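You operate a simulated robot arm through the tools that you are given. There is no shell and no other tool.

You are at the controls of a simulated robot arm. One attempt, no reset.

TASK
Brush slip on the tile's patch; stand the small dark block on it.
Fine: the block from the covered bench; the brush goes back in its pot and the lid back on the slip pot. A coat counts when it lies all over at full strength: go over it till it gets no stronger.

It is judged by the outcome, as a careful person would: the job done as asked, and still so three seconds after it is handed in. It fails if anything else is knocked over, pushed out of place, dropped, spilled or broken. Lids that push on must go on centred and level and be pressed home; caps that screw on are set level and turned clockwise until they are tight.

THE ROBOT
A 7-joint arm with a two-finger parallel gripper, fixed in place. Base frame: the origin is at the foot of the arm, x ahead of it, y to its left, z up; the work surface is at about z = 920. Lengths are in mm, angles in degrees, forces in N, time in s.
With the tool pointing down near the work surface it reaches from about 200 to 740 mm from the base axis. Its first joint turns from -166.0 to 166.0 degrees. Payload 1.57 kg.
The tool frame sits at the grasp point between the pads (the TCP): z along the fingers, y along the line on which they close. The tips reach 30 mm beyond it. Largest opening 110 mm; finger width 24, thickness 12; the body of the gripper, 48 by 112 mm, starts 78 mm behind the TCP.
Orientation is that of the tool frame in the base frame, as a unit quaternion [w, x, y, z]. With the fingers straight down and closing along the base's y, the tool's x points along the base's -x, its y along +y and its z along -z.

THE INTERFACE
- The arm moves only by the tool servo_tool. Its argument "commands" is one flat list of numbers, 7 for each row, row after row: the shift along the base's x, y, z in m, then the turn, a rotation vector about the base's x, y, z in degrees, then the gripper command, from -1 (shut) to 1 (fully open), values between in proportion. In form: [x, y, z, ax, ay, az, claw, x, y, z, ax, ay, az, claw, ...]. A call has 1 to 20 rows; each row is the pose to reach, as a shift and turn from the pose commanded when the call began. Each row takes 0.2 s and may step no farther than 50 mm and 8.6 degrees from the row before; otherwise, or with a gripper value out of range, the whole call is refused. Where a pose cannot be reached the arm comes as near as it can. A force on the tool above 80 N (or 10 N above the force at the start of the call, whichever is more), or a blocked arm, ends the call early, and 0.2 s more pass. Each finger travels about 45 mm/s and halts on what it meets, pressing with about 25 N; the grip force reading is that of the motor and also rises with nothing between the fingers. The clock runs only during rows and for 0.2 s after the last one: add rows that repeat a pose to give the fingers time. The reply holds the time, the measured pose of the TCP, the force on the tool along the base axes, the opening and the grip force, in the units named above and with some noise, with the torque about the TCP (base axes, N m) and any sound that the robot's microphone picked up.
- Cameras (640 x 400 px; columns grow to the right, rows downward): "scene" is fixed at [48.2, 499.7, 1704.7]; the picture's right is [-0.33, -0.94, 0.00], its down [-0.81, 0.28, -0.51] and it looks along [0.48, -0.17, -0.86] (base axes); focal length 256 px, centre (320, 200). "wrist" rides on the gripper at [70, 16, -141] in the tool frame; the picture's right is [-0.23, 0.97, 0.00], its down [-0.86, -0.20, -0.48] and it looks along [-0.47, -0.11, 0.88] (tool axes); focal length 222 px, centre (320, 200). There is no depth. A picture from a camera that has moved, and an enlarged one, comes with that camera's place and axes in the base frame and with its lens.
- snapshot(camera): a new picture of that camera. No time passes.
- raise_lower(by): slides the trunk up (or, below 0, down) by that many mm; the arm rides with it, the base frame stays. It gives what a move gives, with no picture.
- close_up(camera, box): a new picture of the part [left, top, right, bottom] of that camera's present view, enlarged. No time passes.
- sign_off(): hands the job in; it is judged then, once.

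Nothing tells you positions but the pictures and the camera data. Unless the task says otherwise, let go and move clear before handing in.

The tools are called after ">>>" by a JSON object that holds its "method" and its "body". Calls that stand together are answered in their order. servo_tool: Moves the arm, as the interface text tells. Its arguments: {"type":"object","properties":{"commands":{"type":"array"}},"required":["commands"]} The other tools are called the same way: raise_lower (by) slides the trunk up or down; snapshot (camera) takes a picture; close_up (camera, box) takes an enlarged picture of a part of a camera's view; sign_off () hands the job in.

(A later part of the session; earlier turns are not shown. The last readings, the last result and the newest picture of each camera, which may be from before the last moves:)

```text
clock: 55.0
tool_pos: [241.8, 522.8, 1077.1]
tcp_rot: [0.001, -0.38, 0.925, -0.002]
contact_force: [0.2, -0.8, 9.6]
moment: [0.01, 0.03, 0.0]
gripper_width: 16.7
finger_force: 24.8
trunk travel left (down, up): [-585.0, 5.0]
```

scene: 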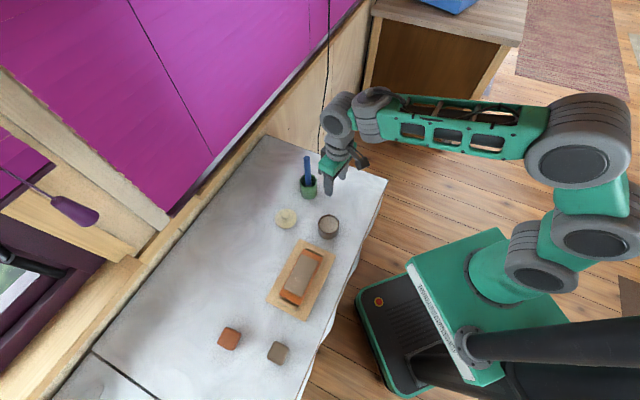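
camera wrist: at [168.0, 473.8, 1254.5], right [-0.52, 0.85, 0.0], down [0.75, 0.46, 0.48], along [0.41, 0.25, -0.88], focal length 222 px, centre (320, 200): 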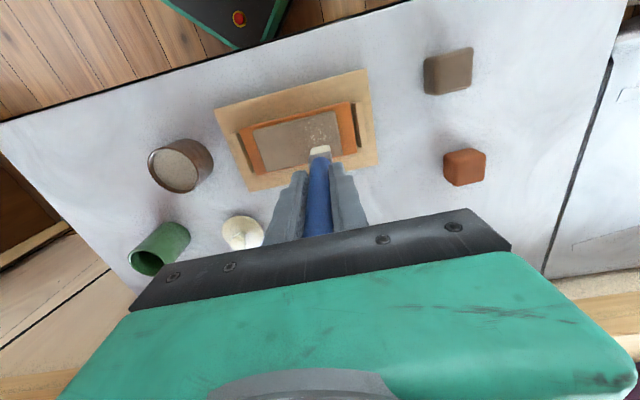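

Now there is about 10 N of contact. I stroke back across the patch at this height and check for a coat.

>>> {"method": "servo_tool", "body": {"commands": [-0.0036, -0.0035, 0, 0, 0, 0, -1, -0.0071, -0.007, 0, 0, 0, 0, -1, -0.0107, -0.0106, 0, 0, 0, 0, -1, -0.0142, -0.0141, 0, 0, 0, 0, -1, -0.0178, -0.0176, 0, 0, 0, 0, -1, -0.0213, -0.0211, 0, 0, 0, 0, -1, -0.0249, -0.0246, 0, 0, 0, 0, -1]}}

>>> {"method": "close_up", "body": {"camera": "wrist", "box": [220, 50, 420, 180]}}

>>> {"method": "close_up", "body": {"camera": "scene", "box": [270, 250, 330, 310]}}

```text
clock: 56.6
tool_pos: [216.4, 498.3, 1076.7]
tcp_rot: [0.001, -0.381, 0.925, -0.001]
contact_force: [2.9, 2.7, 13.3]
moment: [0.34, -0.35, -0.01]
gripper_width: 16.6
finger_force: 24.7
trunk travel left (down, up): [-585.0, 5.0]
```

```text
3.08 times, centred on (320, 115) of wrist
camera zoom: at [155.4, 461.6, 1217.9], right [-0.52, 0.85, 0.0], down [0.75, 0.46, 0.48], along [0.41, 0.25, -0.88], focal length 684 px, centre (320, 462)
```

zoom: 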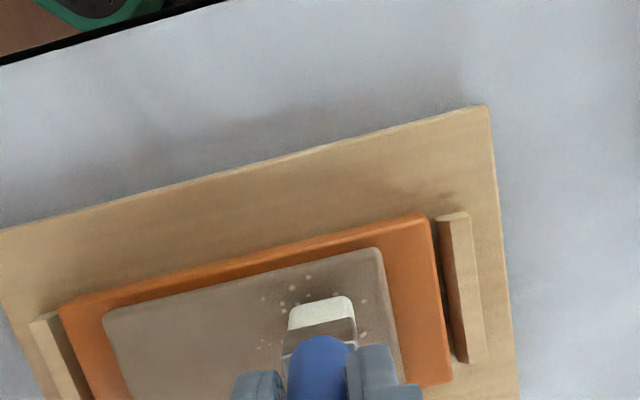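

```text
6.67 times, centred on (300, 280) of scene
camera zoom: at [48.2, 499.7, 1704.7], right [-0.33, -0.94, 0.0], down [-0.81, 0.28, -0.51], along [0.48, -0.17, -0.86], focal length 1706 px, centre (453, -333)
```

zoom: 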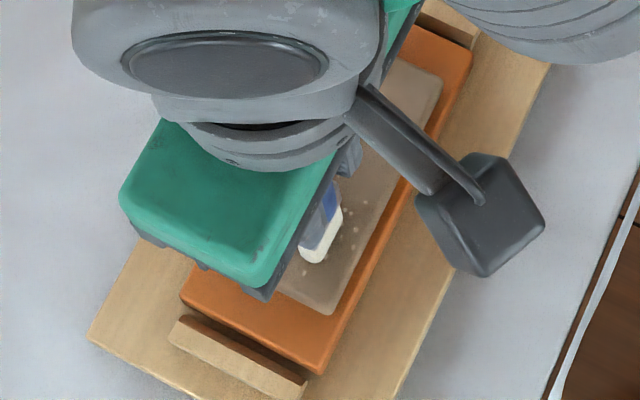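

I lift the brush and shift outward to view the patch for any coat.

>>> {"method": "servo_tool", "body": {"commands": [0, 0, 0.02, 0, 0, 0, -1, 0.02, 0.02, 0.04, 0, 0, 0, -1, 0.048, 0.048, 0.05, 0, 0, 0, -1, 0.07, 0.07, 0.05, 0, 0, 0, -1, 0.07, 0.07, 0.05, 0, 0, 0, -1]}}

>>> {"method": "close_up", "body": {"camera": "wrist", "box": [220, 40, 420, 170]}}

>>> {"method": "close_up", "body": {"camera": "wrist", "box": [280, 70, 370, 140]}}

```text
clock: 57.8
tool_pos: [286.6, 569.0, 1125.8]
tcp_rot: [0.002, -0.38, 0.925, -0.002]
contact_force: [0.0, 0.6, -0.5]
moment: [0.01, -0.01, -0.03]
gripper_width: 16.8
finger_force: 25.3
trunk travel left (down, up): [-585.0, 5.0]
```

```text
3.08 times, centred on (320, 105) of wrist
camera zoom: at [225.4, 532.2, 1266.6], right [-0.52, 0.85, 0.0], down [0.75, 0.46, 0.48], along [0.41, 0.25, -0.88], focal length 684 px, centre (320, 492)
```

zoom: 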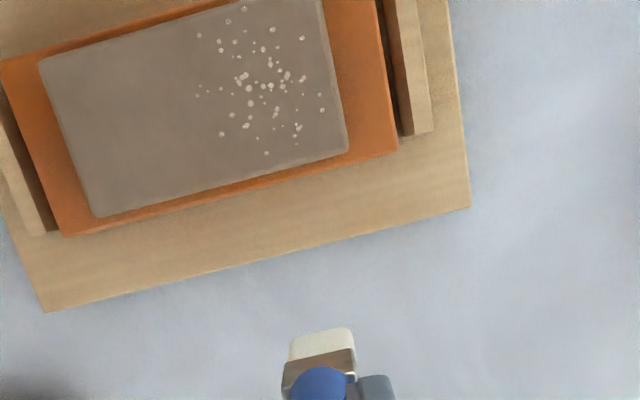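

```text
5.71 times, centred on (325, 105) of wrist
camera zoom: at [225.4, 532.2, 1266.6], right [-0.52, 0.85, 0.0], down [0.75, 0.46, 0.48], along [0.41, 0.25, -0.88], focal length 1269 px, centre (291, 743)
```

zoom: 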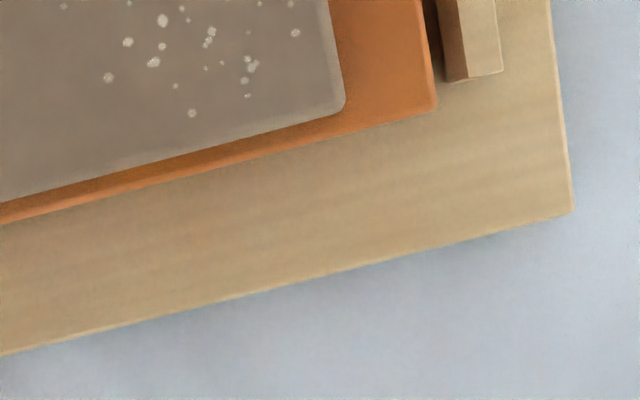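

No coat and the bristles are still clean, so the brush took no slip. I go back to the slip pot to dip properly, with a longer hold and a small stir.

>>> {"method": "servo_tool", "body": {"commands": [0.01, -0.025, 0.01, 0, 0, -1.5, -1, 0.02, -0.07, 0.01, 0, 0, -3.5, -1, 0.033, -0.115, 0.01, 0, 0, -5.5, -1, 0.05, -0.158, 0.01, 0, 0, -7.5, -1, 0.066, -0.185, 0.01, 0, 0, -9.6, -1, 0.08, -0.209, 0.01, 0, 0, -9.6, -1, 0.08, -0.209, 0.01, 0, 0, -9.6, -1]}}

>>> {"method": "close_up", "body": {"camera": "wrist", "box": [220, 70, 420, 200]}}

>>> {"method": "close_up", "body": {"camera": "scene", "box": [300, 190, 360, 250]}}

```text
clock: 59.4
tool_pos: [366.7, 360.7, 1137.8]
tcp_rot: [0.001, -0.302, 0.953, -0.002]
contact_force: [0.5, -0.2, -0.5]
moment: [0.02, -0.02, -0.04]
gripper_width: 16.5
finger_force: 24.8
trunk travel left (down, up): [-585.0, 5.0]
```

```text
3.08 times, centred on (320, 135) of wrist
camera zoom: at [299.6, 334.5, 1277.6], right [-0.37, 0.93, 0.0], down [0.81, 0.33, 0.48], along [0.45, 0.18, -0.88], focal length 684 px, centre (320, 400)
```

zoom: 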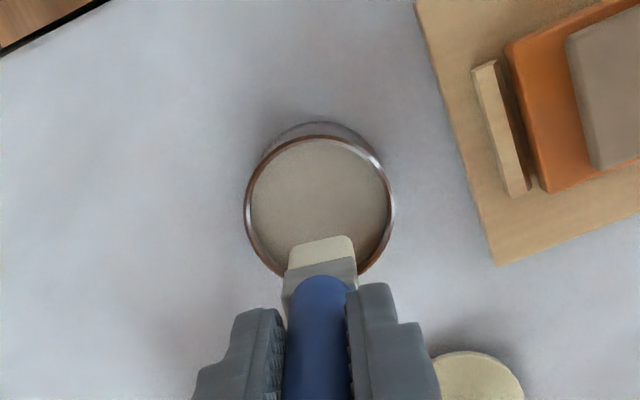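

```text
6.67 times, centred on (330, 220) of scene
camera zoom: at [48.2, 499.7, 1704.7], right [-0.33, -0.94, 0.0], down [-0.81, 0.28, -0.51], along [0.48, -0.17, -0.86], focal length 1706 px, centre (253, 67)
```

zoom: 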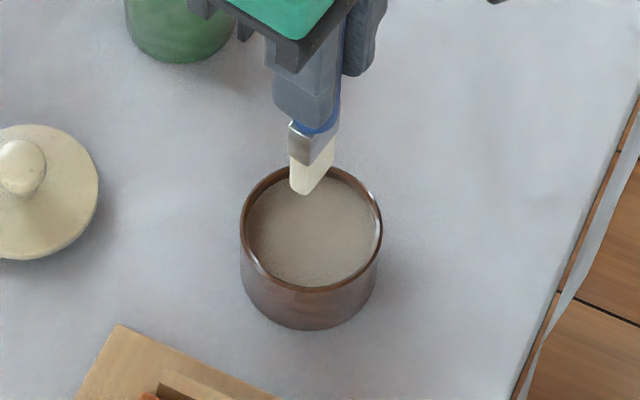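

>>> {"method": "close_up", "body": {"camera": "scene", "box": [312, 208, 346, 240]}}

>>> {"method": "close_up", "body": {"camera": "wrist", "box": [285, 105, 355, 165]}}

```text
12.50 times, centred on (329, 224) of scene
camera zoom: at [48.2, 499.7, 1704.7], right [-0.33, -0.94, 0.0], down [-0.81, 0.28, -0.51], along [0.48, -0.17, -0.86], focal length 3198 px, centre (208, -100)
```

zoom: 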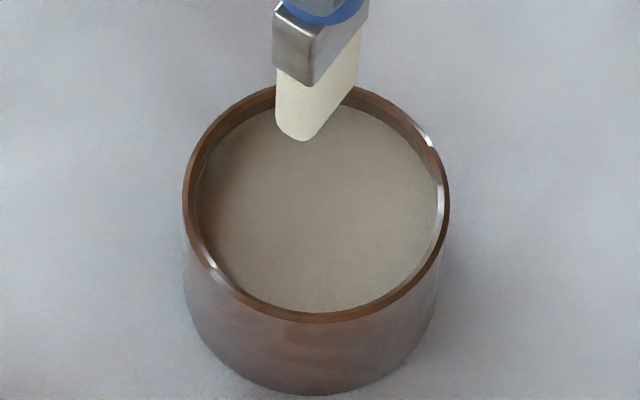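

```text
6.67 times, centred on (320, 135) of wrist
camera zoom: at [299.6, 334.5, 1277.6], right [-0.37, 0.93, 0.0], down [0.81, 0.33, 0.48], along [0.45, 0.18, -0.88], focal length 1481 px, centre (320, 633)
```

zoom: 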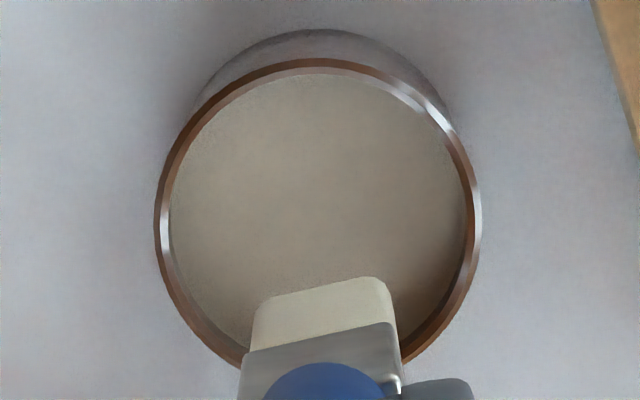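

The slip surface sits about 10 mm under the rim and the earlier dip only just touched it. I dip again, press down, hold longer and watch whether the brush sinks in.

>>> {"method": "servo_tool", "body": {"commands": [-0.001, 0, -0.03, 0, 0, 0, -1, -0.001, 0, -0.05, 0, 0, 0, -1, -0.001, 0, -0.06, 0, 0, 0, -1, -0.001, 0, -0.065, 0, 0, 0, -1, -0.001, 0, -0.065, 0, 0, 0, -1, -0.001, 0, -0.065, 0, 0, 0, -1, -0.001, 0, -0.065, 0, 0, 0, -1, -0.001, 0, -0.065, 0, 0, 0, -1]}}

>>> {"method": "close_up", "body": {"camera": "scene", "box": [312, 208, 346, 240]}}

>>> {"method": "close_up", "body": {"camera": "wrist", "box": [285, 105, 355, 165]}}

```text
clock: 61.2
tool_pos: [365.6, 360.8, 1072.1]
tcp_rot: [0.001, -0.302, 0.953, -0.001]
contact_force: [0.2, -0.6, 0.4]
moment: [0.05, 0.03, 0.0]
gripper_width: 16.9
finger_force: 25.0
trunk travel left (down, up): [-585.0, 5.0]
```

```text
12.50 times, centred on (329, 224) of scene
camera zoom: at [48.2, 499.7, 1704.7], right [-0.33, -0.94, 0.0], down [-0.81, 0.28, -0.51], along [0.48, -0.17, -0.86], focal length 3198 px, centre (208, -100)
```

zoom: 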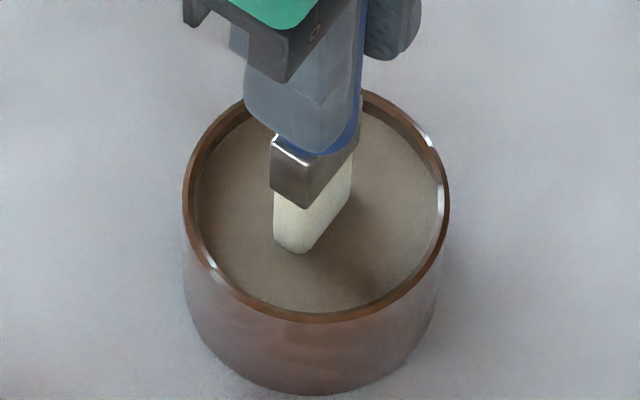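

```text
6.67 times, centred on (320, 135) of wrist
camera zoom: at [299.3, 334.0, 1212.4], right [-0.37, 0.93, 0.0], down [0.81, 0.33, 0.48], along [0.45, 0.18, -0.88], focal length 1481 px, centre (320, 633)
```

zoom: 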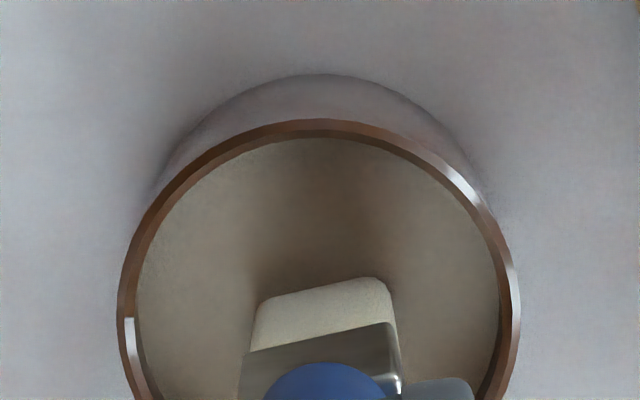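

There is no resistance now, so the earlier contact had slid the brush up in the grip, and the tip is only just in the slip. I go down a few millimetres more, gently.

>>> {"method": "servo_tool", "body": {"commands": [0, 0, -0.002, 0, 0, 0, -1, 0, 0, -0.004, 0, 0, 0, -1, 0, 0, -0.004, 0, 0, 0, -1]}}

```text
clock: 62.0
tool_pos: [365.7, 359.1, 1069.4]
tcp_rot: [0.001, -0.301, 0.954, -0.001]
contact_force: [-0.9, 0.0, 8.4]
moment: [0.08, 0.07, 0.0]
gripper_width: 16.7
finger_force: 24.4
trunk travel left (down, up): [-585.0, 5.0]
```

The bristles now touch the bottom under the slip (8 N). I ease off slightly, stir gently within the pot, then lift and look at the bristles.

>>> {"method": "servo_tool", "body": {"commands": [0, 0, 0.002, 0, 0, 0, -1, 0.006, 0.004, 0.002, 0, 0, 0, -1, 0.006, 0.004, 0.002, 0, 0, 0, -1, -0.006, -0.004, 0.002, 0, 0, 0, -1, -0.006, -0.004, 0.002, 0, 0, 0, -1, 0.004, -0.005, 0.002, 0, 0, 0, -1, -0.004, 0.005, 0.002, 0, 0, 0, -1, 0, 0, 0.002, 0, 0, 0, -1, 0, 0, 0.02, 0, 0, 0, -1, 0, 0, 0.045, 0, 0, 0, -1, 0, 0, 0.065, 0, 0, 0, -1, 0, 0, 0.065, 0, 0, 0, -1]}}

>>> {"method": "close_up", "body": {"camera": "scene", "box": [312, 208, 346, 240]}}

>>> {"method": "close_up", "body": {"camera": "wrist", "box": [285, 105, 355, 165]}}

```text
clock: 64.6
tool_pos: [367.5, 358.9, 1132.7]
tcp_rot: [0.001, -0.302, 0.953, -0.002]
contact_force: [0.2, -0.3, -0.7]
moment: [0.02, -0.03, 0.01]
gripper_width: 16.8
finger_force: 24.8
trunk travel left (down, up): [-585.0, 5.0]
```

```text
12.50 times, centred on (329, 224) of scene
camera zoom: at [48.2, 499.7, 1704.7], right [-0.33, -0.94, 0.0], down [-0.81, 0.28, -0.51], along [0.48, -0.17, -0.86], focal length 3198 px, centre (208, -100)
```

zoom: 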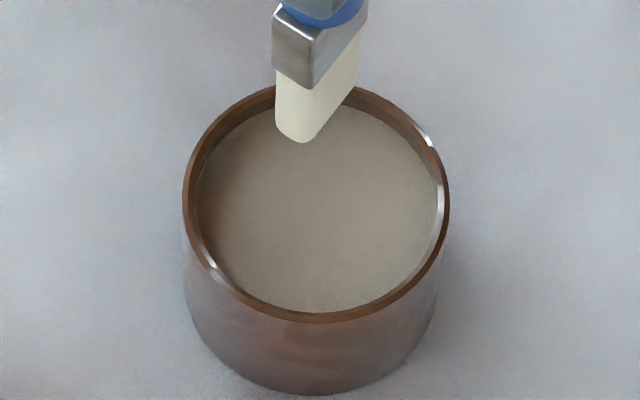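

```text
6.67 times, centred on (320, 135) of wrist
camera zoom: at [300.7, 334.1, 1274.1], right [-0.37, 0.93, 0.0], down [0.81, 0.33, 0.48], along [0.45, 0.18, -0.88], focal length 1481 px, centre (320, 633)
```

zoom: 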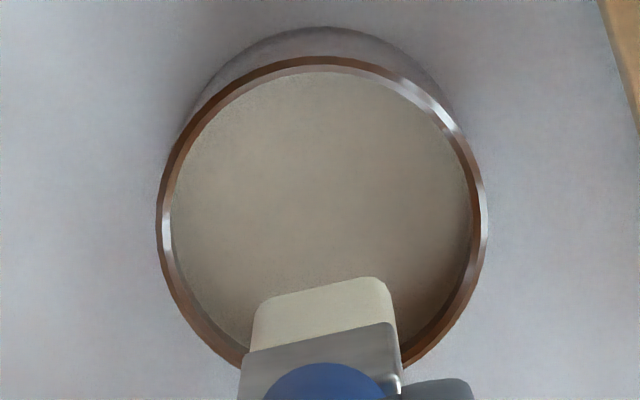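

The bristles look unchanged, so the load may simply not show. I return to the patch and make several firm passes over one lane in the speckled half to see whether a coat builds.

>>> {"method": "servo_tool", "body": {"commands": [-0.031, 0.0265, 0.004, 0, 0, 2, -1, -0.062, 0.053, 0.004, 0, 0, 4, -1, -0.093, 0.0795, 0.004, 0, 0, 6, -1, -0.124, 0.106, 0.004, 0, 0, 8, -1, -0.1556, 0.1325, 0.004, 0, 0, 9.6, -1, -0.1556, 0.1325, -0.03, 0, 0, 9.6, -1, -0.1556, 0.1325, -0.05, 0, 0, 9.6, -1, -0.1556, 0.1325, -0.0535, 0, 0, 9.6, -1, -0.1556, 0.1325, -0.0535, 0, 0, 9.6, -1]}}

```text
clock: 66.6
tool_pos: [211.2, 490.7, 1079.5]
tcp_rot: [0.0, -0.38, 0.925, -0.001]
contact_force: [-0.2, 0.4, 0.5]
moment: [0.0, 0.02, 0.0]
gripper_width: 16.7
finger_force: 24.4
trunk travel left (down, up): [-585.0, 5.0]
```

>>> {"method": "servo_tool", "body": {"commands": [0, 0, -0.0015, 0, 0, 0, -1, 0, 0, -0.003, 0, 0, 0, -1, 0, 0, -0.003, 0, 0, 0, -1]}}

```text
clock: 67.4
tool_pos: [211.0, 492.3, 1077.2]
tcp_rot: [0.002, -0.381, 0.925, -0.002]
contact_force: [1.1, -1.0, 4.7]
moment: [0.0, -0.06, 0.0]
gripper_width: 16.7
finger_force: 24.8
trunk travel left (down, up): [-585.0, 5.0]
```

>>> {"method": "servo_tool", "body": {"commands": [0.0065, 0.0065, -0.0005, 0, 0, 0, -1, 0.0131, 0.013, -0.0005, 0, 0, 0, -1, 0.0196, 0.0194, -0.0005, 0, 0, 0, -1, 0.0261, 0.0259, -0.0005, 0, 0, 0, -1, 0.0326, 0.0324, -0.0005, 0, 0, 0, -1, 0.0261, 0.0259, -0.0005, 0, 0, 0, -1, 0.0196, 0.0194, -0.0005, 0, 0, 0, -1, 0.0131, 0.013, -0.0005, 0, 0, 0, -1, 0.0065, 0.0065, -0.0005, 0, 0, 0, -1, 0, 0, -0.0005, 0, 0, 0, -1, 0.0065, 0.0065, -0.0005, 0, 0, 0, -1, 0.0131, 0.013, -0.0005, 0, 0, 0, -1, 0.0196, 0.0194, -0.0005, 0, 0, 0, -1, 0.0261, 0.0259, -0.0005, 0, 0, 0, -1, 0.0326, 0.0324, -0.0005, 0, 0, 0, -1]}}

>>> {"method": "close_up", "body": {"camera": "wrist", "box": [220, 50, 420, 180]}}

>>> {"method": "close_up", "body": {"camera": "scene", "box": [270, 250, 330, 310]}}

```text
clock: 70.6
tool_pos: [241.7, 522.8, 1077.0]
tcp_rot: [0.001, -0.38, 0.925, -0.001]
contact_force: [-2.2, -2.1, 11.5]
moment: [-0.16, 0.25, 0.0]
gripper_width: 16.7
finger_force: 25.0
trunk travel left (down, up): [-585.0, 5.0]
```

```text
3.08 times, centred on (320, 115) of wrist
camera zoom: at [181.0, 486.3, 1217.5], right [-0.52, 0.85, 0.0], down [0.75, 0.46, 0.48], along [0.41, 0.25, -0.88], focal length 684 px, centre (320, 462)
```

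zoom: 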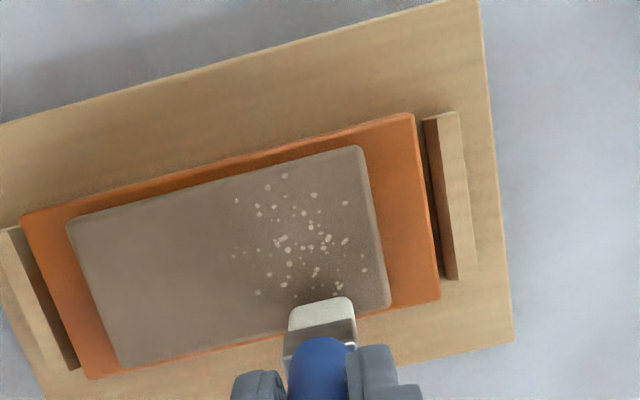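

```text
6.67 times, centred on (300, 280) of scene
camera zoom: at [48.2, 499.7, 1704.7], right [-0.33, -0.94, 0.0], down [-0.81, 0.28, -0.51], along [0.48, -0.17, -0.86], focal length 1706 px, centre (453, -333)
```

zoom: 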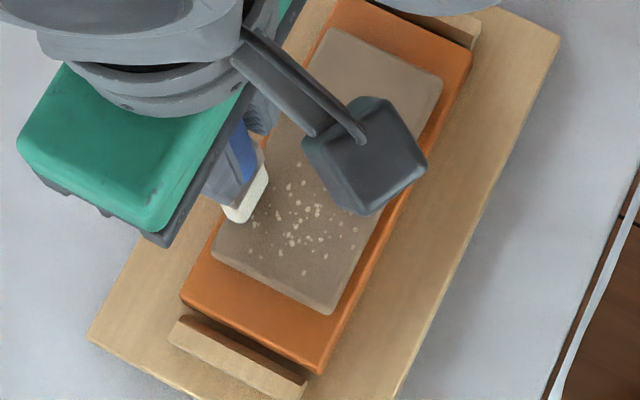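

No coat shows after three firm passes. I lift, move off and look very closely at the patch surface for any change.

>>> {"method": "servo_tool", "body": {"commands": [0, 0, 0.02, 0, 0, 0, -1, 0.01, 0.01, 0.045, 0, 0, 0, -1, 0.03, 0.03, 0.08, 0, 0, 0, -1, 0.05, 0.05, 0.1, 0, 0, 0, -1, 0.05, 0.05, 0.1, 0, 0, 0, -1]}}

>>> {"method": "close_up", "body": {"camera": "wrist", "box": [255, 40, 375, 120]}}

>>> {"method": "close_up", "body": {"camera": "scene", "box": [275, 250, 325, 305]}}

```text
clock: 71.8
tool_pos: [294.1, 574.3, 1176.8]
tcp_rot: [0.001, -0.381, 0.925, -0.001]
contact_force: [-0.4, 0.2, -0.4]
moment: [0.01, 0.0, 0.03]
gripper_width: 16.6
finger_force: 25.1
trunk travel left (down, up): [-585.0, 5.0]
```

```text
5.00 times, centred on (315, 80) of wrist
camera zoom: at [232.2, 537.2, 1318.0], right [-0.52, 0.85, 0.0], down [0.75, 0.46, 0.48], along [0.41, 0.25, -0.88], focal length 1111 px, centre (345, 800)
```

zoom: 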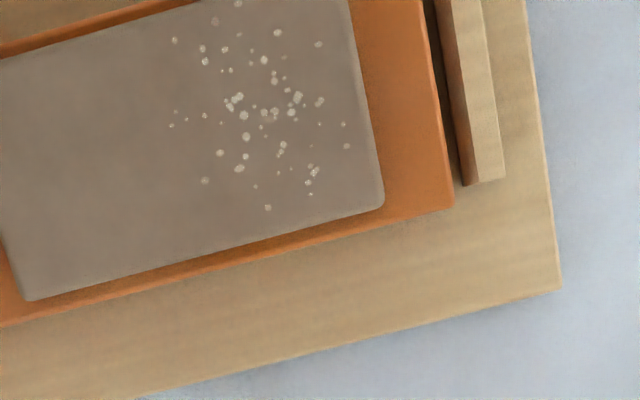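

```text
7.27 times, centred on (300, 278) of scene
camera zoom: at [48.2, 499.7, 1704.7], right [-0.33, -0.94, 0.0], down [-0.81, 0.28, -0.51], along [0.48, -0.17, -0.86], focal length 1861 px, centre (466, -364)
```

zoom: 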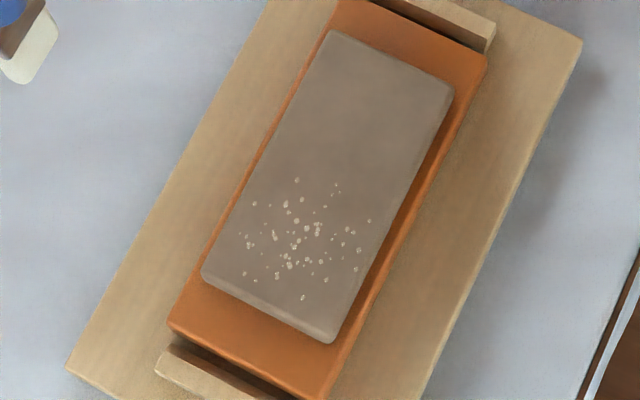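

>>> {"method": "close_up", "body": {"camera": "scene", "box": [280, 268, 312, 300]}}

```text
12.50 times, centred on (296, 284) of scene
camera zoom: at [48.2, 499.7, 1704.7], right [-0.33, -0.94, 0.0], down [-0.81, 0.28, -0.51], along [0.48, -0.17, -0.86], focal length 3198 px, centre (620, -850)
```

zoom: 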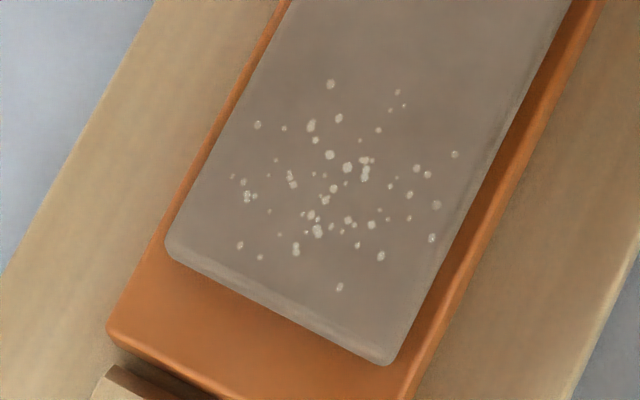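

The patch is unchanged. Before dipping again I look around, because I noticed faint outlines on the neighbouring white surface to the left.

>>> {"method": "snapshot", "body": {"camera": "wrist"}}

>>> {"method": "close_up", "body": {"camera": "wrist", "box": [500, 20, 640, 260]}}

>>> {"method": "close_up", "body": {"camera": "scene", "box": [0, 300, 200, 400]}}

>>> {"method": "close_up", "body": {"camera": "scene", "box": [0, 130, 130, 330]}}

```text
taken
camera wrist: at [232.2, 537.2, 1318.0], right [-0.52, 0.85, 0.0], down [0.75, 0.46, 0.48], along [0.41, 0.25, -0.88], focal length 222 px, centre (320, 200)
```

wrist: 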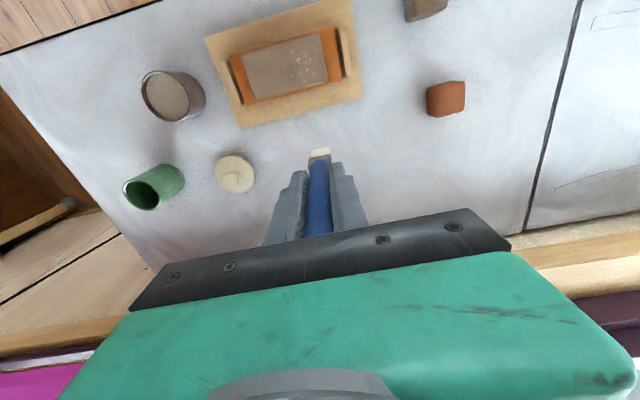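

```text
1.67 times, centred on (570, 140) of wrist
camera zoom: at [232.2, 537.2, 1318.0], right [-0.52, 0.85, 0.0], down [0.75, 0.46, 0.48], along [0.41, 0.25, -0.88], focal length 370 px, centre (-97, 300)
```

zoom: 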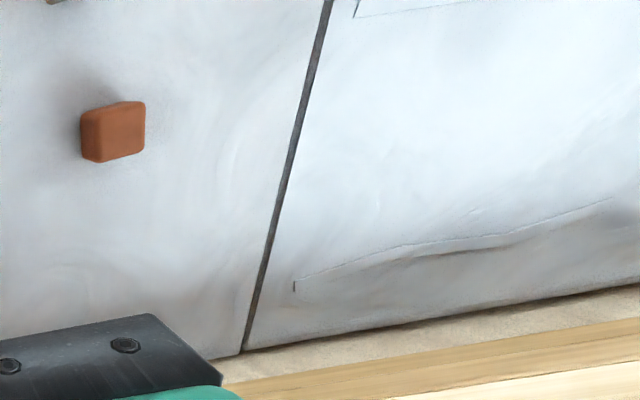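

```text
3.20 times, centred on (100, 350) of scene
camera zoom: at [48.2, 499.7, 1704.7], right [-0.33, -0.94, 0.0], down [-0.81, 0.28, -0.51], along [0.48, -0.17, -0.86], focal length 819 px, centre (1024, -280)
```

zoom: 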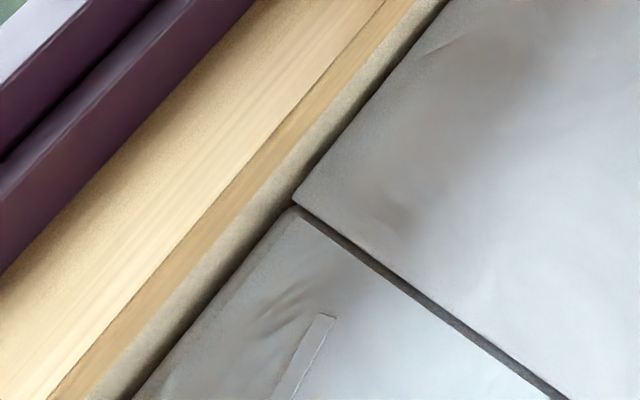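

```text
2.00 times, centred on (65, 230) of scene
camera zoom: at [48.2, 499.7, 1704.7], right [-0.33, -0.94, 0.0], down [-0.81, 0.28, -0.51], along [0.48, -0.17, -0.86], focal length 512 px, centre (830, 140)
```

zoom: 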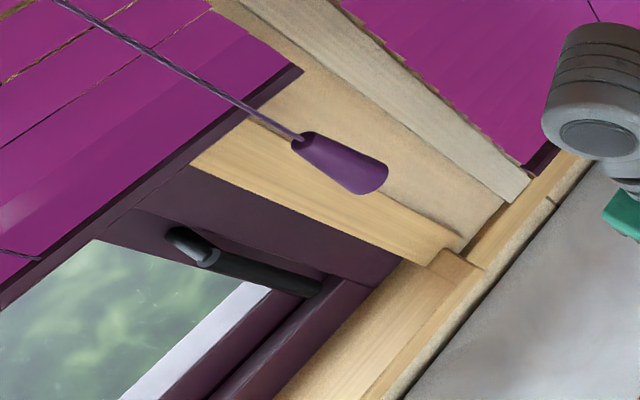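

There is no other tile in view, so the issue is loading the brush. I take an enlarged view of the slip pot to measure how deep the slip surface lies.

>>> {"method": "close_up", "body": {"camera": "scene", "box": [312, 208, 346, 240]}}

>>> {"method": "close_up", "body": {"camera": "wrist", "box": [130, 60, 220, 130]}}

>>> {"method": "close_up", "body": {"camera": "wrist", "box": [280, 130, 360, 200]}}

```text
12.50 times, centred on (329, 224) of scene
camera zoom: at [48.2, 499.7, 1704.7], right [-0.33, -0.94, 0.0], down [-0.81, 0.28, -0.51], along [0.48, -0.17, -0.86], focal length 3198 px, centre (208, -100)
```

zoom: 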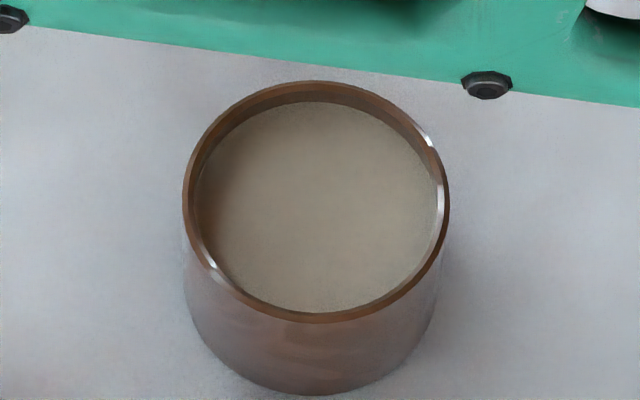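

```text
5.71 times, centred on (175, 95) of wrist
camera zoom: at [232.2, 537.2, 1318.0], right [-0.52, 0.85, 0.0], down [0.75, 0.46, 0.48], along [0.41, 0.25, -0.88], focal length 1269 px, centre (1149, 800)
```

zoom: 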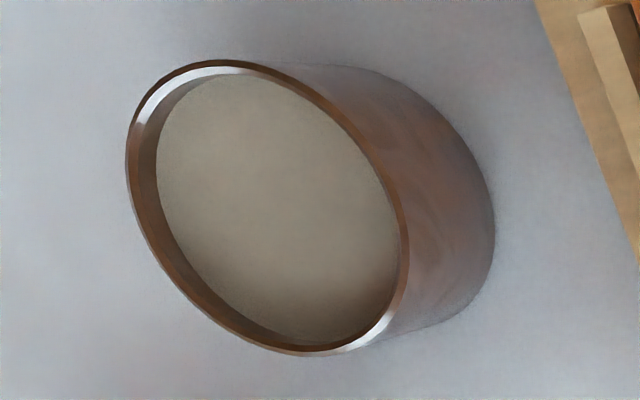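

```text
5.71 times, centred on (320, 165) of wrist
camera zoom: at [232.2, 537.2, 1318.0], right [-0.52, 0.85, 0.0], down [0.75, 0.46, 0.48], along [0.41, 0.25, -0.88], focal length 1269 px, centre (320, 400)
```

zoom: 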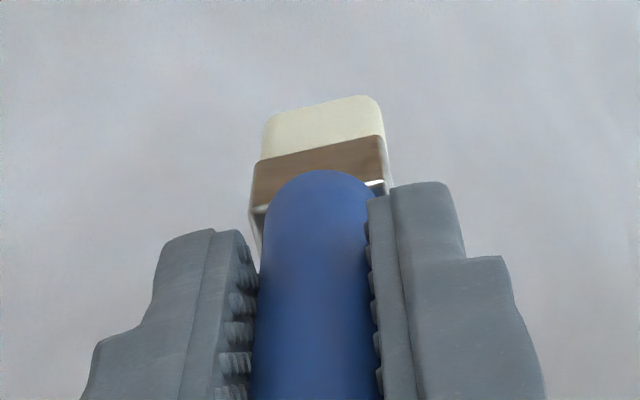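

>>> {"method": "close_up", "body": {"camera": "wrist", "box": [235, 25, 345, 105]}}

>>> {"method": "close_up", "body": {"camera": "wrist", "box": [280, 30, 335, 70]}}

```text
5.00 times, centred on (290, 65) of wrist
camera zoom: at [232.2, 537.2, 1318.0], right [-0.52, 0.85, 0.0], down [0.75, 0.46, 0.48], along [0.41, 0.25, -0.88], focal length 1111 px, centre (470, 875)
```

zoom: 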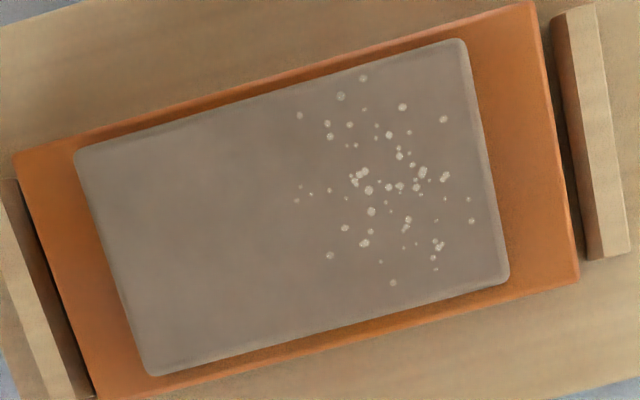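

```text
10.00 times, centred on (308, 50) of wrist
camera zoom: at [232.2, 537.2, 1318.0], right [-0.52, 0.85, 0.0], down [0.75, 0.46, 0.48], along [0.41, 0.25, -0.88], focal length 2221 px, centre (445, 1700)
```

zoom: 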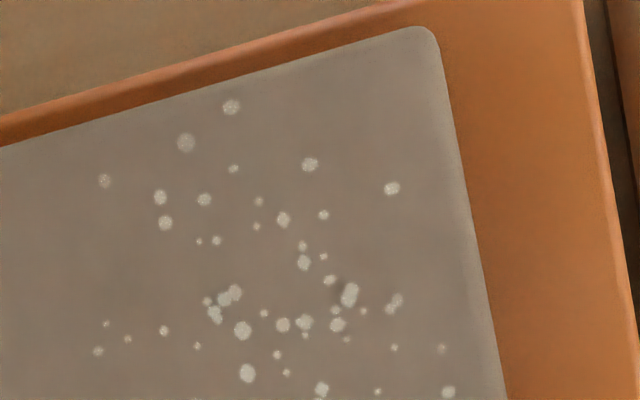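

The specks are fixed marks on the slab; nothing has been deposited. I go back for another dip, this time watching the bristles closely while they are in the slip.

>>> {"method": "servo_tool", "body": {"commands": [0.01, -0.035, -0.01, 0, 0, -1.5, -1, 0.022, -0.08, -0.02, 0, 0, -3.5, -1, 0.036, -0.125, -0.03, 0, 0, -5.5, -1, 0.052, -0.168, -0.035, 0, 0, -7.5, -1, 0.066, -0.2, -0.04, 0, 0, -9.6, -1, 0.0725, -0.2145, -0.04, 0, 0, -9.6, -1, 0.0725, -0.2145, -0.04, 0, 0, -9.6, -1]}}

>>> {"method": "close_up", "body": {"camera": "wrist", "box": [270, 90, 370, 170]}}

```text
clock: 73.4
tool_pos: [367.3, 359.9, 1135.3]
tcp_rot: [0.0, -0.301, 0.954, -0.002]
contact_force: [0.1, 0.2, 0.0]
moment: [-0.03, -0.01, 0.01]
gripper_width: 16.8
finger_force: 25.1
trunk travel left (down, up): [-585.0, 5.0]
```

```text
5.00 times, centred on (320, 130) of wrist
camera zoom: at [299.9, 333.2, 1276.1], right [-0.37, 0.93, 0.0], down [0.81, 0.33, 0.48], along [0.45, 0.18, -0.88], focal length 1111 px, centre (320, 550)
```

zoom: 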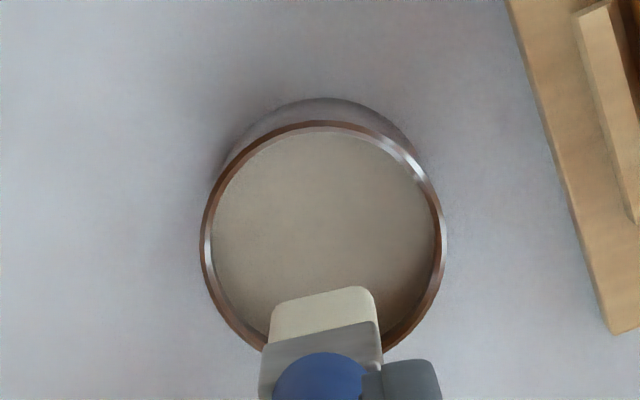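

>>> {"method": "servo_tool", "body": {"commands": [-0.001, 0, -0.03, 0, 0, 0, -1, -0.001, 0, -0.055, 0, 0, 0, -1, -0.001, 0, -0.063, 0, 0, 0, -1, -0.001, 0, -0.066, 0, 0, 0, -1, -0.001, 0, -0.0675, 0, 0, 0, -1, -0.001, 0, -0.0675, 0, 0, 0, -1]}}

>>> {"method": "close_up", "body": {"camera": "scene", "box": [316, 208, 342, 232]}}

>>> {"method": "close_up", "body": {"camera": "wrist", "box": [285, 105, 355, 165]}}

```text
clock: 74.8
tool_pos: [367.3, 361.4, 1090.2]
tcp_rot: [-0.006, -0.301, 0.954, -0.002]
contact_force: [-0.7, 0.0, -0.4]
moment: [0.01, 0.0, -0.01]
gripper_width: 16.5
finger_force: 25.1
out of reach, approached as far as the arm can: row 2, 3, 4, 5, 6
trunk travel left (down, up): [-585.0, 5.0]
```

```text
16.00 times, centred on (329, 220) of scene
camera zoom: at [48.2, 499.7, 1704.7], right [-0.33, -0.94, 0.0], down [-0.81, 0.28, -0.51], along [0.48, -0.17, -0.86], focal length 4094 px, centre (176, -120)
```

zoom: 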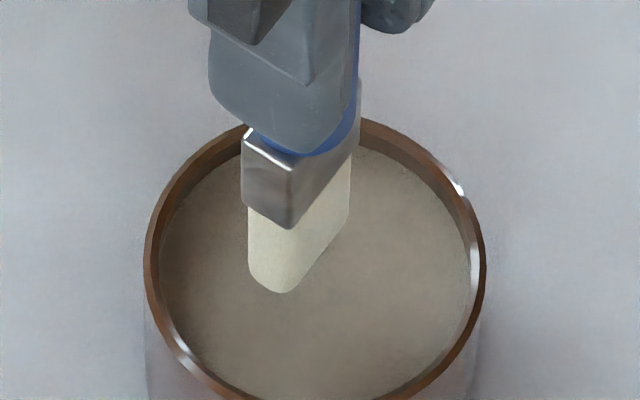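

```text
6.67 times, centred on (320, 135) of wrist
camera zoom: at [302.6, 336.6, 1232.0], right [-0.37, 0.93, 0.0], down [0.82, 0.33, 0.47], along [0.44, 0.17, -0.88], focal length 1481 px, centre (320, 633)
```

zoom: 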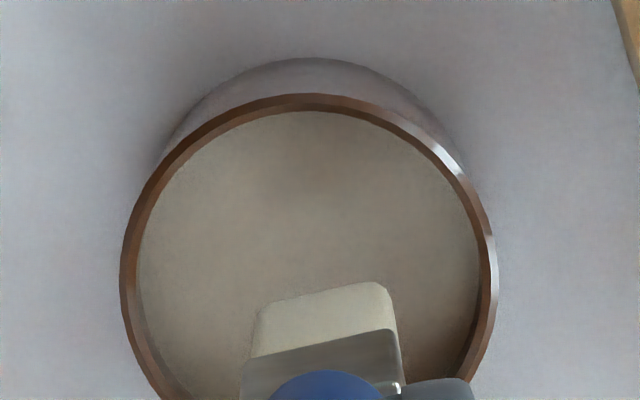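

The arm reports it cannot go lower in its present posture, with the bristles hovering at the rim. I raise it straight back up and look at the arm's shape.

>>> {"method": "servo_tool", "body": {"commands": [0, 0, 0.02, 0, 0, 0, -1, 0, 0, 0.06, 0, 0, 0, -1, 0, 0, 0.075, 0, 0, 0, -1, 0, 0, 0.075, 0, 0, 0, -1]}}

>>> {"method": "snapshot", "body": {"camera": "scene"}}

```text
clock: 75.8
tool_pos: [367.0, 362.9, 1166.1]
tcp_rot: [0.001, -0.301, 0.954, -0.001]
contact_force: [-0.5, 0.1, -0.1]
moment: [-0.02, 0.03, -0.01]
gripper_width: 16.8
finger_force: 25.4
trunk travel left (down, up): [-585.0, 5.0]
```

```text
taken
```

scene: 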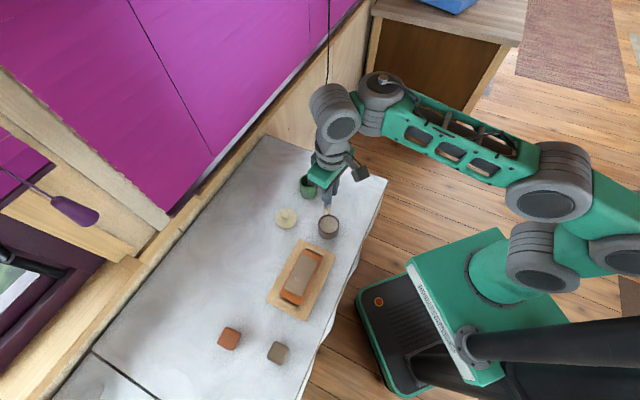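

The upper arm has drifted to a folded-back posture. I raise a little and lower the trunk back to its original height, which suits low work better.

>>> {"method": "servo_tool", "body": {"commands": [0, 0, 0.015, 0, 0, 0, -1, 0, 0, 0.03, 0, 0, 0, -1, 0, 0, 0.03, 0, 0, 0, -1]}}

>>> {"method": "raise_lower", "body": {"by": -60}}

>>> {"method": "snapshot", "body": {"camera": "scene"}}

```text
clock: 76.6
tool_pos: [366.5, 364.6, 1195.2]
tcp_rot: [0.001, -0.301, 0.954, -0.002]
contact_force: [0.9, 0.5, 0.2]
moment: [-0.01, 0.02, -0.01]
gripper_width: 16.6
finger_force: 25.4
trunk travel left (down, up): [-585.0, 5.0]
```

```text
clock: 77.6
tool_pos: [366.8, 362.9, 1134.8]
tcp_rot: [0.0, -0.301, 0.954, -0.002]
contact_force: [0.0, 0.5, -0.1]
moment: [0.0, 0.0, 0.02]
gripper_width: 16.8
finger_force: 25.0
trunk travel left (down, up): [-525.0, 65.0]
```

```text
taken
```

scene: 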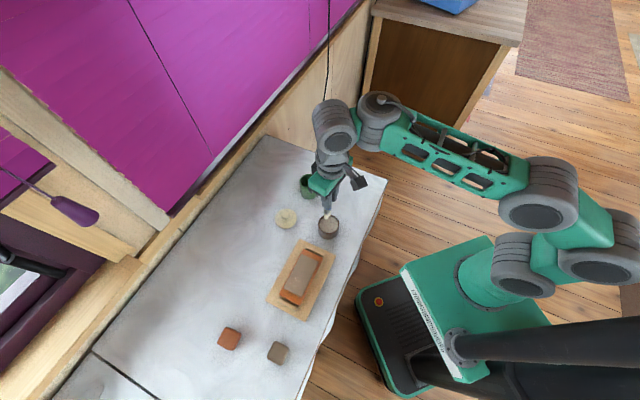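

Now I try the dip again from here, going down in small steps.

>>> {"method": "servo_tool", "body": {"commands": [0, -0.002, -0.03, 0, 0, 0, -1, 0, -0.002, -0.055, 0, 0, 0, -1, 0, -0.002, -0.063, 0, 0, 0, -1, 0, -0.002, -0.063, 0, 0, 0, -1]}}

>>> {"method": "close_up", "body": {"camera": "scene", "box": [316, 208, 342, 232]}}

```text
clock: 78.6
tool_pos: [365.4, 361.9, 1072.3]
tcp_rot: [0.001, -0.301, 0.953, -0.001]
contact_force: [0.0, -0.4, 0.2]
moment: [0.01, 0.04, 0.0]
gripper_width: 16.7
finger_force: 25.1
trunk travel left (down, up): [-525.0, 65.0]
```

```text
16.00 times, centred on (329, 220) of scene
camera zoom: at [48.2, 499.7, 1704.7], right [-0.33, -0.94, 0.0], down [-0.81, 0.28, -0.51], along [0.48, -0.17, -0.86], focal length 4094 px, centre (176, -120)
```

zoom: 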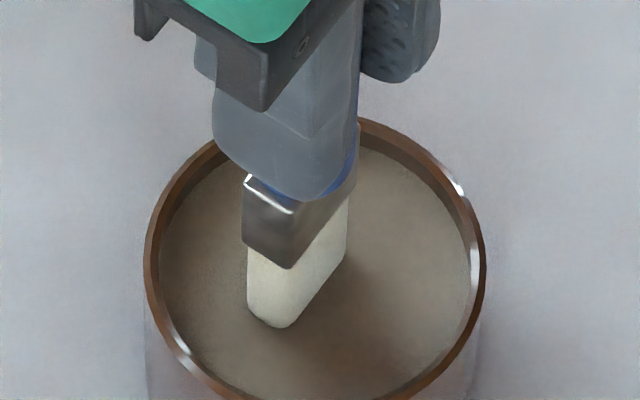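

>>> {"method": "servo_tool", "body": {"commands": [0, 0, -0.002, 0, 0, 0, -1, 0, 0, -0.004, 0, 0, 0, -1, 0, 0, -0.0045, 0, 0, 0, -1, 0, 0, -0.0045, 0, 0, 0, -1, 0, 0, -0.0045, 0, 0, 0, -1, 0, 0, -0.0045, 0, 0, 0, -1, 0, 0, -0.0045, 0, 0, 0, -1]}}

>>> {"method": "close_up", "body": {"camera": "scene", "box": [316, 208, 342, 232]}}

>>> {"method": "close_up", "body": {"camera": "wrist", "box": [285, 105, 355, 165]}}

```text
clock: 80.2
tool_pos: [364.6, 361.6, 1068.9]
tcp_rot: [0.0, -0.302, 0.953, -0.002]
contact_force: [0.0, 0.5, 1.6]
moment: [0.07, -0.05, -0.01]
gripper_width: 16.8
finger_force: 25.1
trunk travel left (down, up): [-525.0, 65.0]
```

```text
16.00 times, centred on (329, 220) of scene
camera zoom: at [48.2, 499.7, 1704.7], right [-0.33, -0.94, 0.0], down [-0.81, 0.28, -0.51], along [0.48, -0.17, -0.86], focal length 4094 px, centre (176, -120)
```

zoom: 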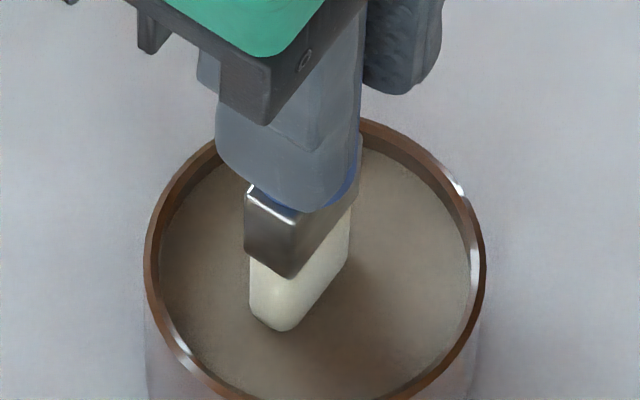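

```text
6.67 times, centred on (320, 135) of wrist
camera zoom: at [299.5, 335.2, 1209.3], right [-0.37, 0.93, 0.0], down [0.81, 0.33, 0.48], along [0.45, 0.18, -0.88], focal length 1481 px, centre (320, 633)
```

zoom: 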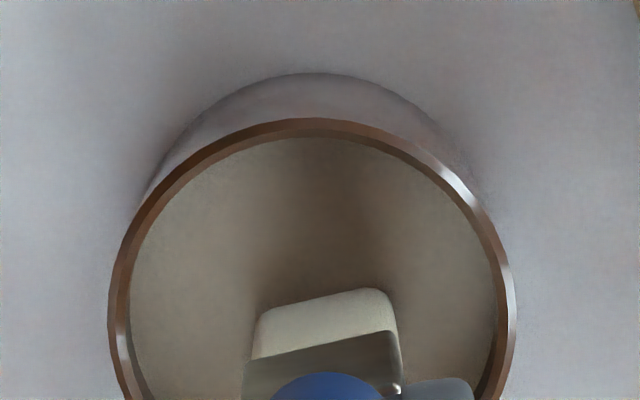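

>>> {"method": "servo_tool", "body": {"commands": [0, 0, -0.001, 0, 0, 0, -1, 0, 0, -0.0015, 0, 0, 0, -1, 0, 0, -0.0015, 0, 0, 0, -1, 0, 0, -0.0015, 0, 0, 0, -1, 0, 0, -0.0015, 0, 0, 0, -1, 0, 0, -0.0015, 0, 0, 0, -1]}}

>>> {"method": "close_up", "body": {"camera": "scene", "box": [316, 208, 342, 232]}}

```text
clock: 81.6
tool_pos: [365.5, 361.4, 1068.0]
tcp_rot: [0.002, -0.302, 0.953, -0.001]
contact_force: [1.2, -0.9, 19.9]
moment: [0.04, -0.19, 0.01]
gripper_width: 17.0
finger_force: 24.9
trunk travel left (down, up): [-525.0, 65.0]
```

```text
16.00 times, centred on (329, 220) of scene
camera zoom: at [48.2, 499.7, 1704.7], right [-0.33, -0.94, 0.0], down [-0.81, 0.28, -0.51], along [0.48, -0.17, -0.86], focal length 4094 px, centre (176, -120)
```

zoom: 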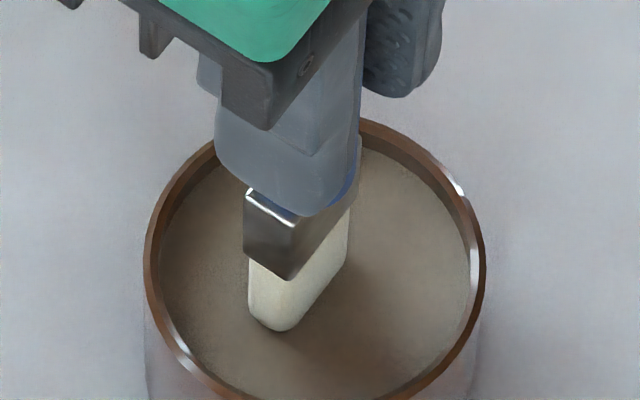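

The dip now had a firm, long contact with the slip. I lift out and try once more on the patch, slowly and with steady pressure.

>>> {"method": "servo_tool", "body": {"commands": [0, 0, 0.01, 0, 0, 0, -1, 0, 0, 0.04, 0, 0, 0, -1, 0, 0, 0.065, 0, 0, 0, -1, -0.031, 0.0265, 0.065, 0, 0, 2, -1, -0.062, 0.053, 0.065, 0, 0, 4, -1, -0.093, 0.0795, 0.065, 0, 0, 6, -1, -0.124, 0.106, 0.065, 0, 0, 8, -1, -0.1536, 0.13, 0.065, 0, 0, 9.6, -1, -0.1536, 0.13, 0.04, 0, 0, 9.6, -1, -0.1536, 0.13, 0.015, 0, 0, 9.6, -1, -0.1536, 0.13, 0.0125, 0, 0, 9.6, -1, -0.1536, 0.13, 0.0125, 0, 0, 9.6, -1]}}

>>> {"method": "close_up", "body": {"camera": "wrist", "box": [260, 60, 380, 150]}}

```text
clock: 84.2
tool_pos: [213.0, 489.9, 1080.0]
tcp_rot: [0.001, -0.38, 0.925, -0.001]
contact_force: [0.2, 0.3, 0.2]
moment: [0.0, 0.0, -0.03]
gripper_width: 16.7
finger_force: 24.8
trunk travel left (down, up): [-525.0, 65.0]
```

```text
4.44 times, centred on (320, 105) of wrist
camera zoom: at [151.9, 454.1, 1220.0], right [-0.52, 0.85, 0.0], down [0.75, 0.46, 0.48], along [0.41, 0.25, -0.88], focal length 987 px, centre (320, 622)
```

zoom: 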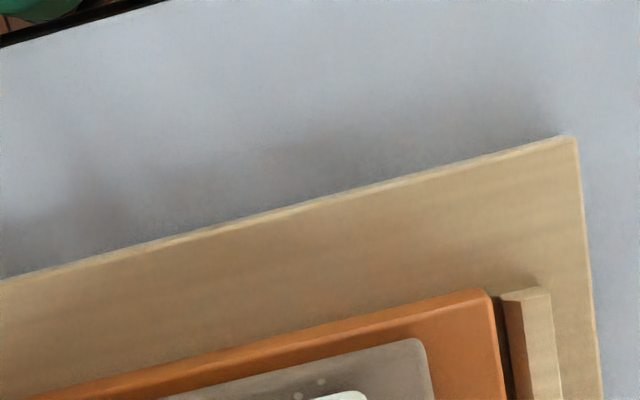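

>>> {"method": "servo_tool", "body": {"commands": [0, 0, -0.003, 0, 0, 0, -1, 0, 0, -0.005, 0, 0, 0, -1, 0, 0, -0.005, 0, 0, 0, -1]}}

```text
clock: 85.0
tool_pos: [213.3, 490.6, 1075.9]
tcp_rot: [0.002, -0.38, 0.925, -0.001]
contact_force: [-0.2, -0.9, 14.1]
moment: [-0.02, -0.04, 0.02]
gripper_width: 16.5
finger_force: 25.4
trunk travel left (down, up): [-525.0, 65.0]
```

>>> {"method": "servo_tool", "body": {"commands": [0.0033, 0.0032, 0.0005, 0, 0, 0, -1, 0.0065, 0.0065, 0.0005, 0, 0, 0, -1, 0.0098, 0.0097, 0.0005, 0, 0, 0, -1, 0.0131, 0.013, 0.0005, 0, 0, 0, -1, 0.0163, 0.0162, 0.0005, 0, 0, 0, -1, 0.0196, 0.0194, 0.0005, 0, 0, 0, -1, 0.0229, 0.0227, 0.0005, 0, 0, 0, -1, 0.0261, 0.0259, 0.0005, 0, 0, 0, -1, 0.0294, 0.0292, 0.0005, 0, 0, 0, -1, 0.0326, 0.0324, 0.0005, 0, 0, 0, -1, 0.0294, 0.0292, 0.0005, 0, 0, 0, -1, 0.0261, 0.0259, 0.0005, 0, 0, 0, -1, 0.0229, 0.0227, 0.0005, 0, 0, 0, -1, 0.0196, 0.0194, 0.0005, 0, 0, 0, -1, 0.0163, 0.0162, 0.0005, 0, 0, 0, -1, 0.0131, 0.013, 0.0005, 0, 0, 0, -1, 0.0098, 0.0097, 0.0005, 0, 0, 0, -1, 0.0065, 0.0065, 0.0005, 0, 0, 0, -1, 0.0033, 0.0032, 0.0005, 0, 0, 0, -1, 0, 0, 0.0005, 0, 0, 0, -1]}}

>>> {"method": "close_up", "body": {"camera": "scene", "box": [275, 250, 325, 305]}}

>>> {"method": "close_up", "body": {"camera": "wrist", "box": [240, 110, 400, 200]}}

```text
clock: 89.2
tool_pos: [212.6, 490.2, 1075.0]
tcp_rot: [0.0, -0.38, 0.925, -0.001]
contact_force: [4.1, 3.7, 17.1]
moment: [0.46, -0.5, -0.04]
gripper_width: 16.7
finger_force: 25.3
trunk travel left (down, up): [-525.0, 65.0]
```

```text
7.27 times, centred on (300, 278) of scene
camera zoom: at [48.2, 499.7, 1704.7], right [-0.33, -0.94, 0.0], down [-0.81, 0.28, -0.51], along [0.48, -0.17, -0.86], focal length 1861 px, centre (466, -364)
```

zoom: 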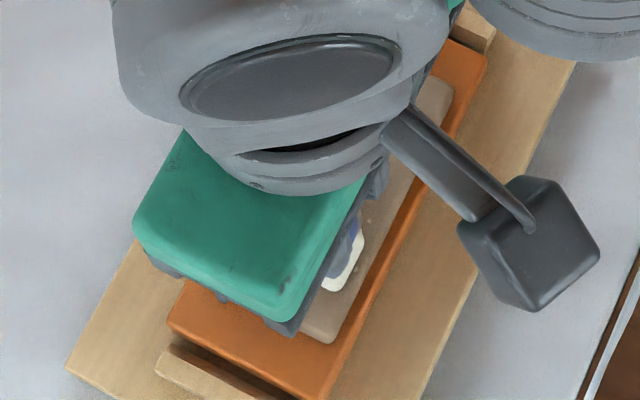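

```text
4.00 times, centred on (320, 155) of wrist
camera zoom: at [151.0, 454.1, 1215.8], right [-0.52, 0.85, 0.0], down [0.75, 0.46, 0.48], along [0.41, 0.25, -0.88], focal length 888 px, centre (320, 380)
```

zoom: 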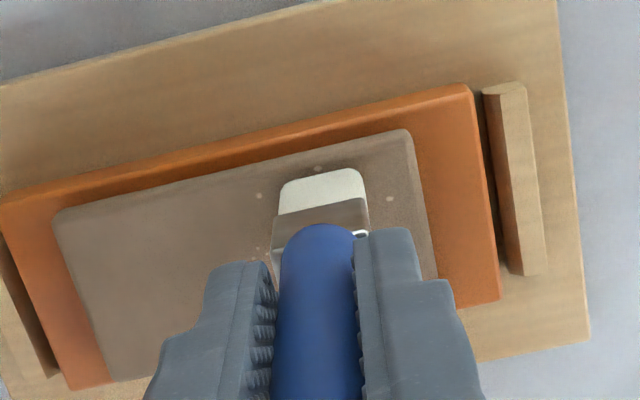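

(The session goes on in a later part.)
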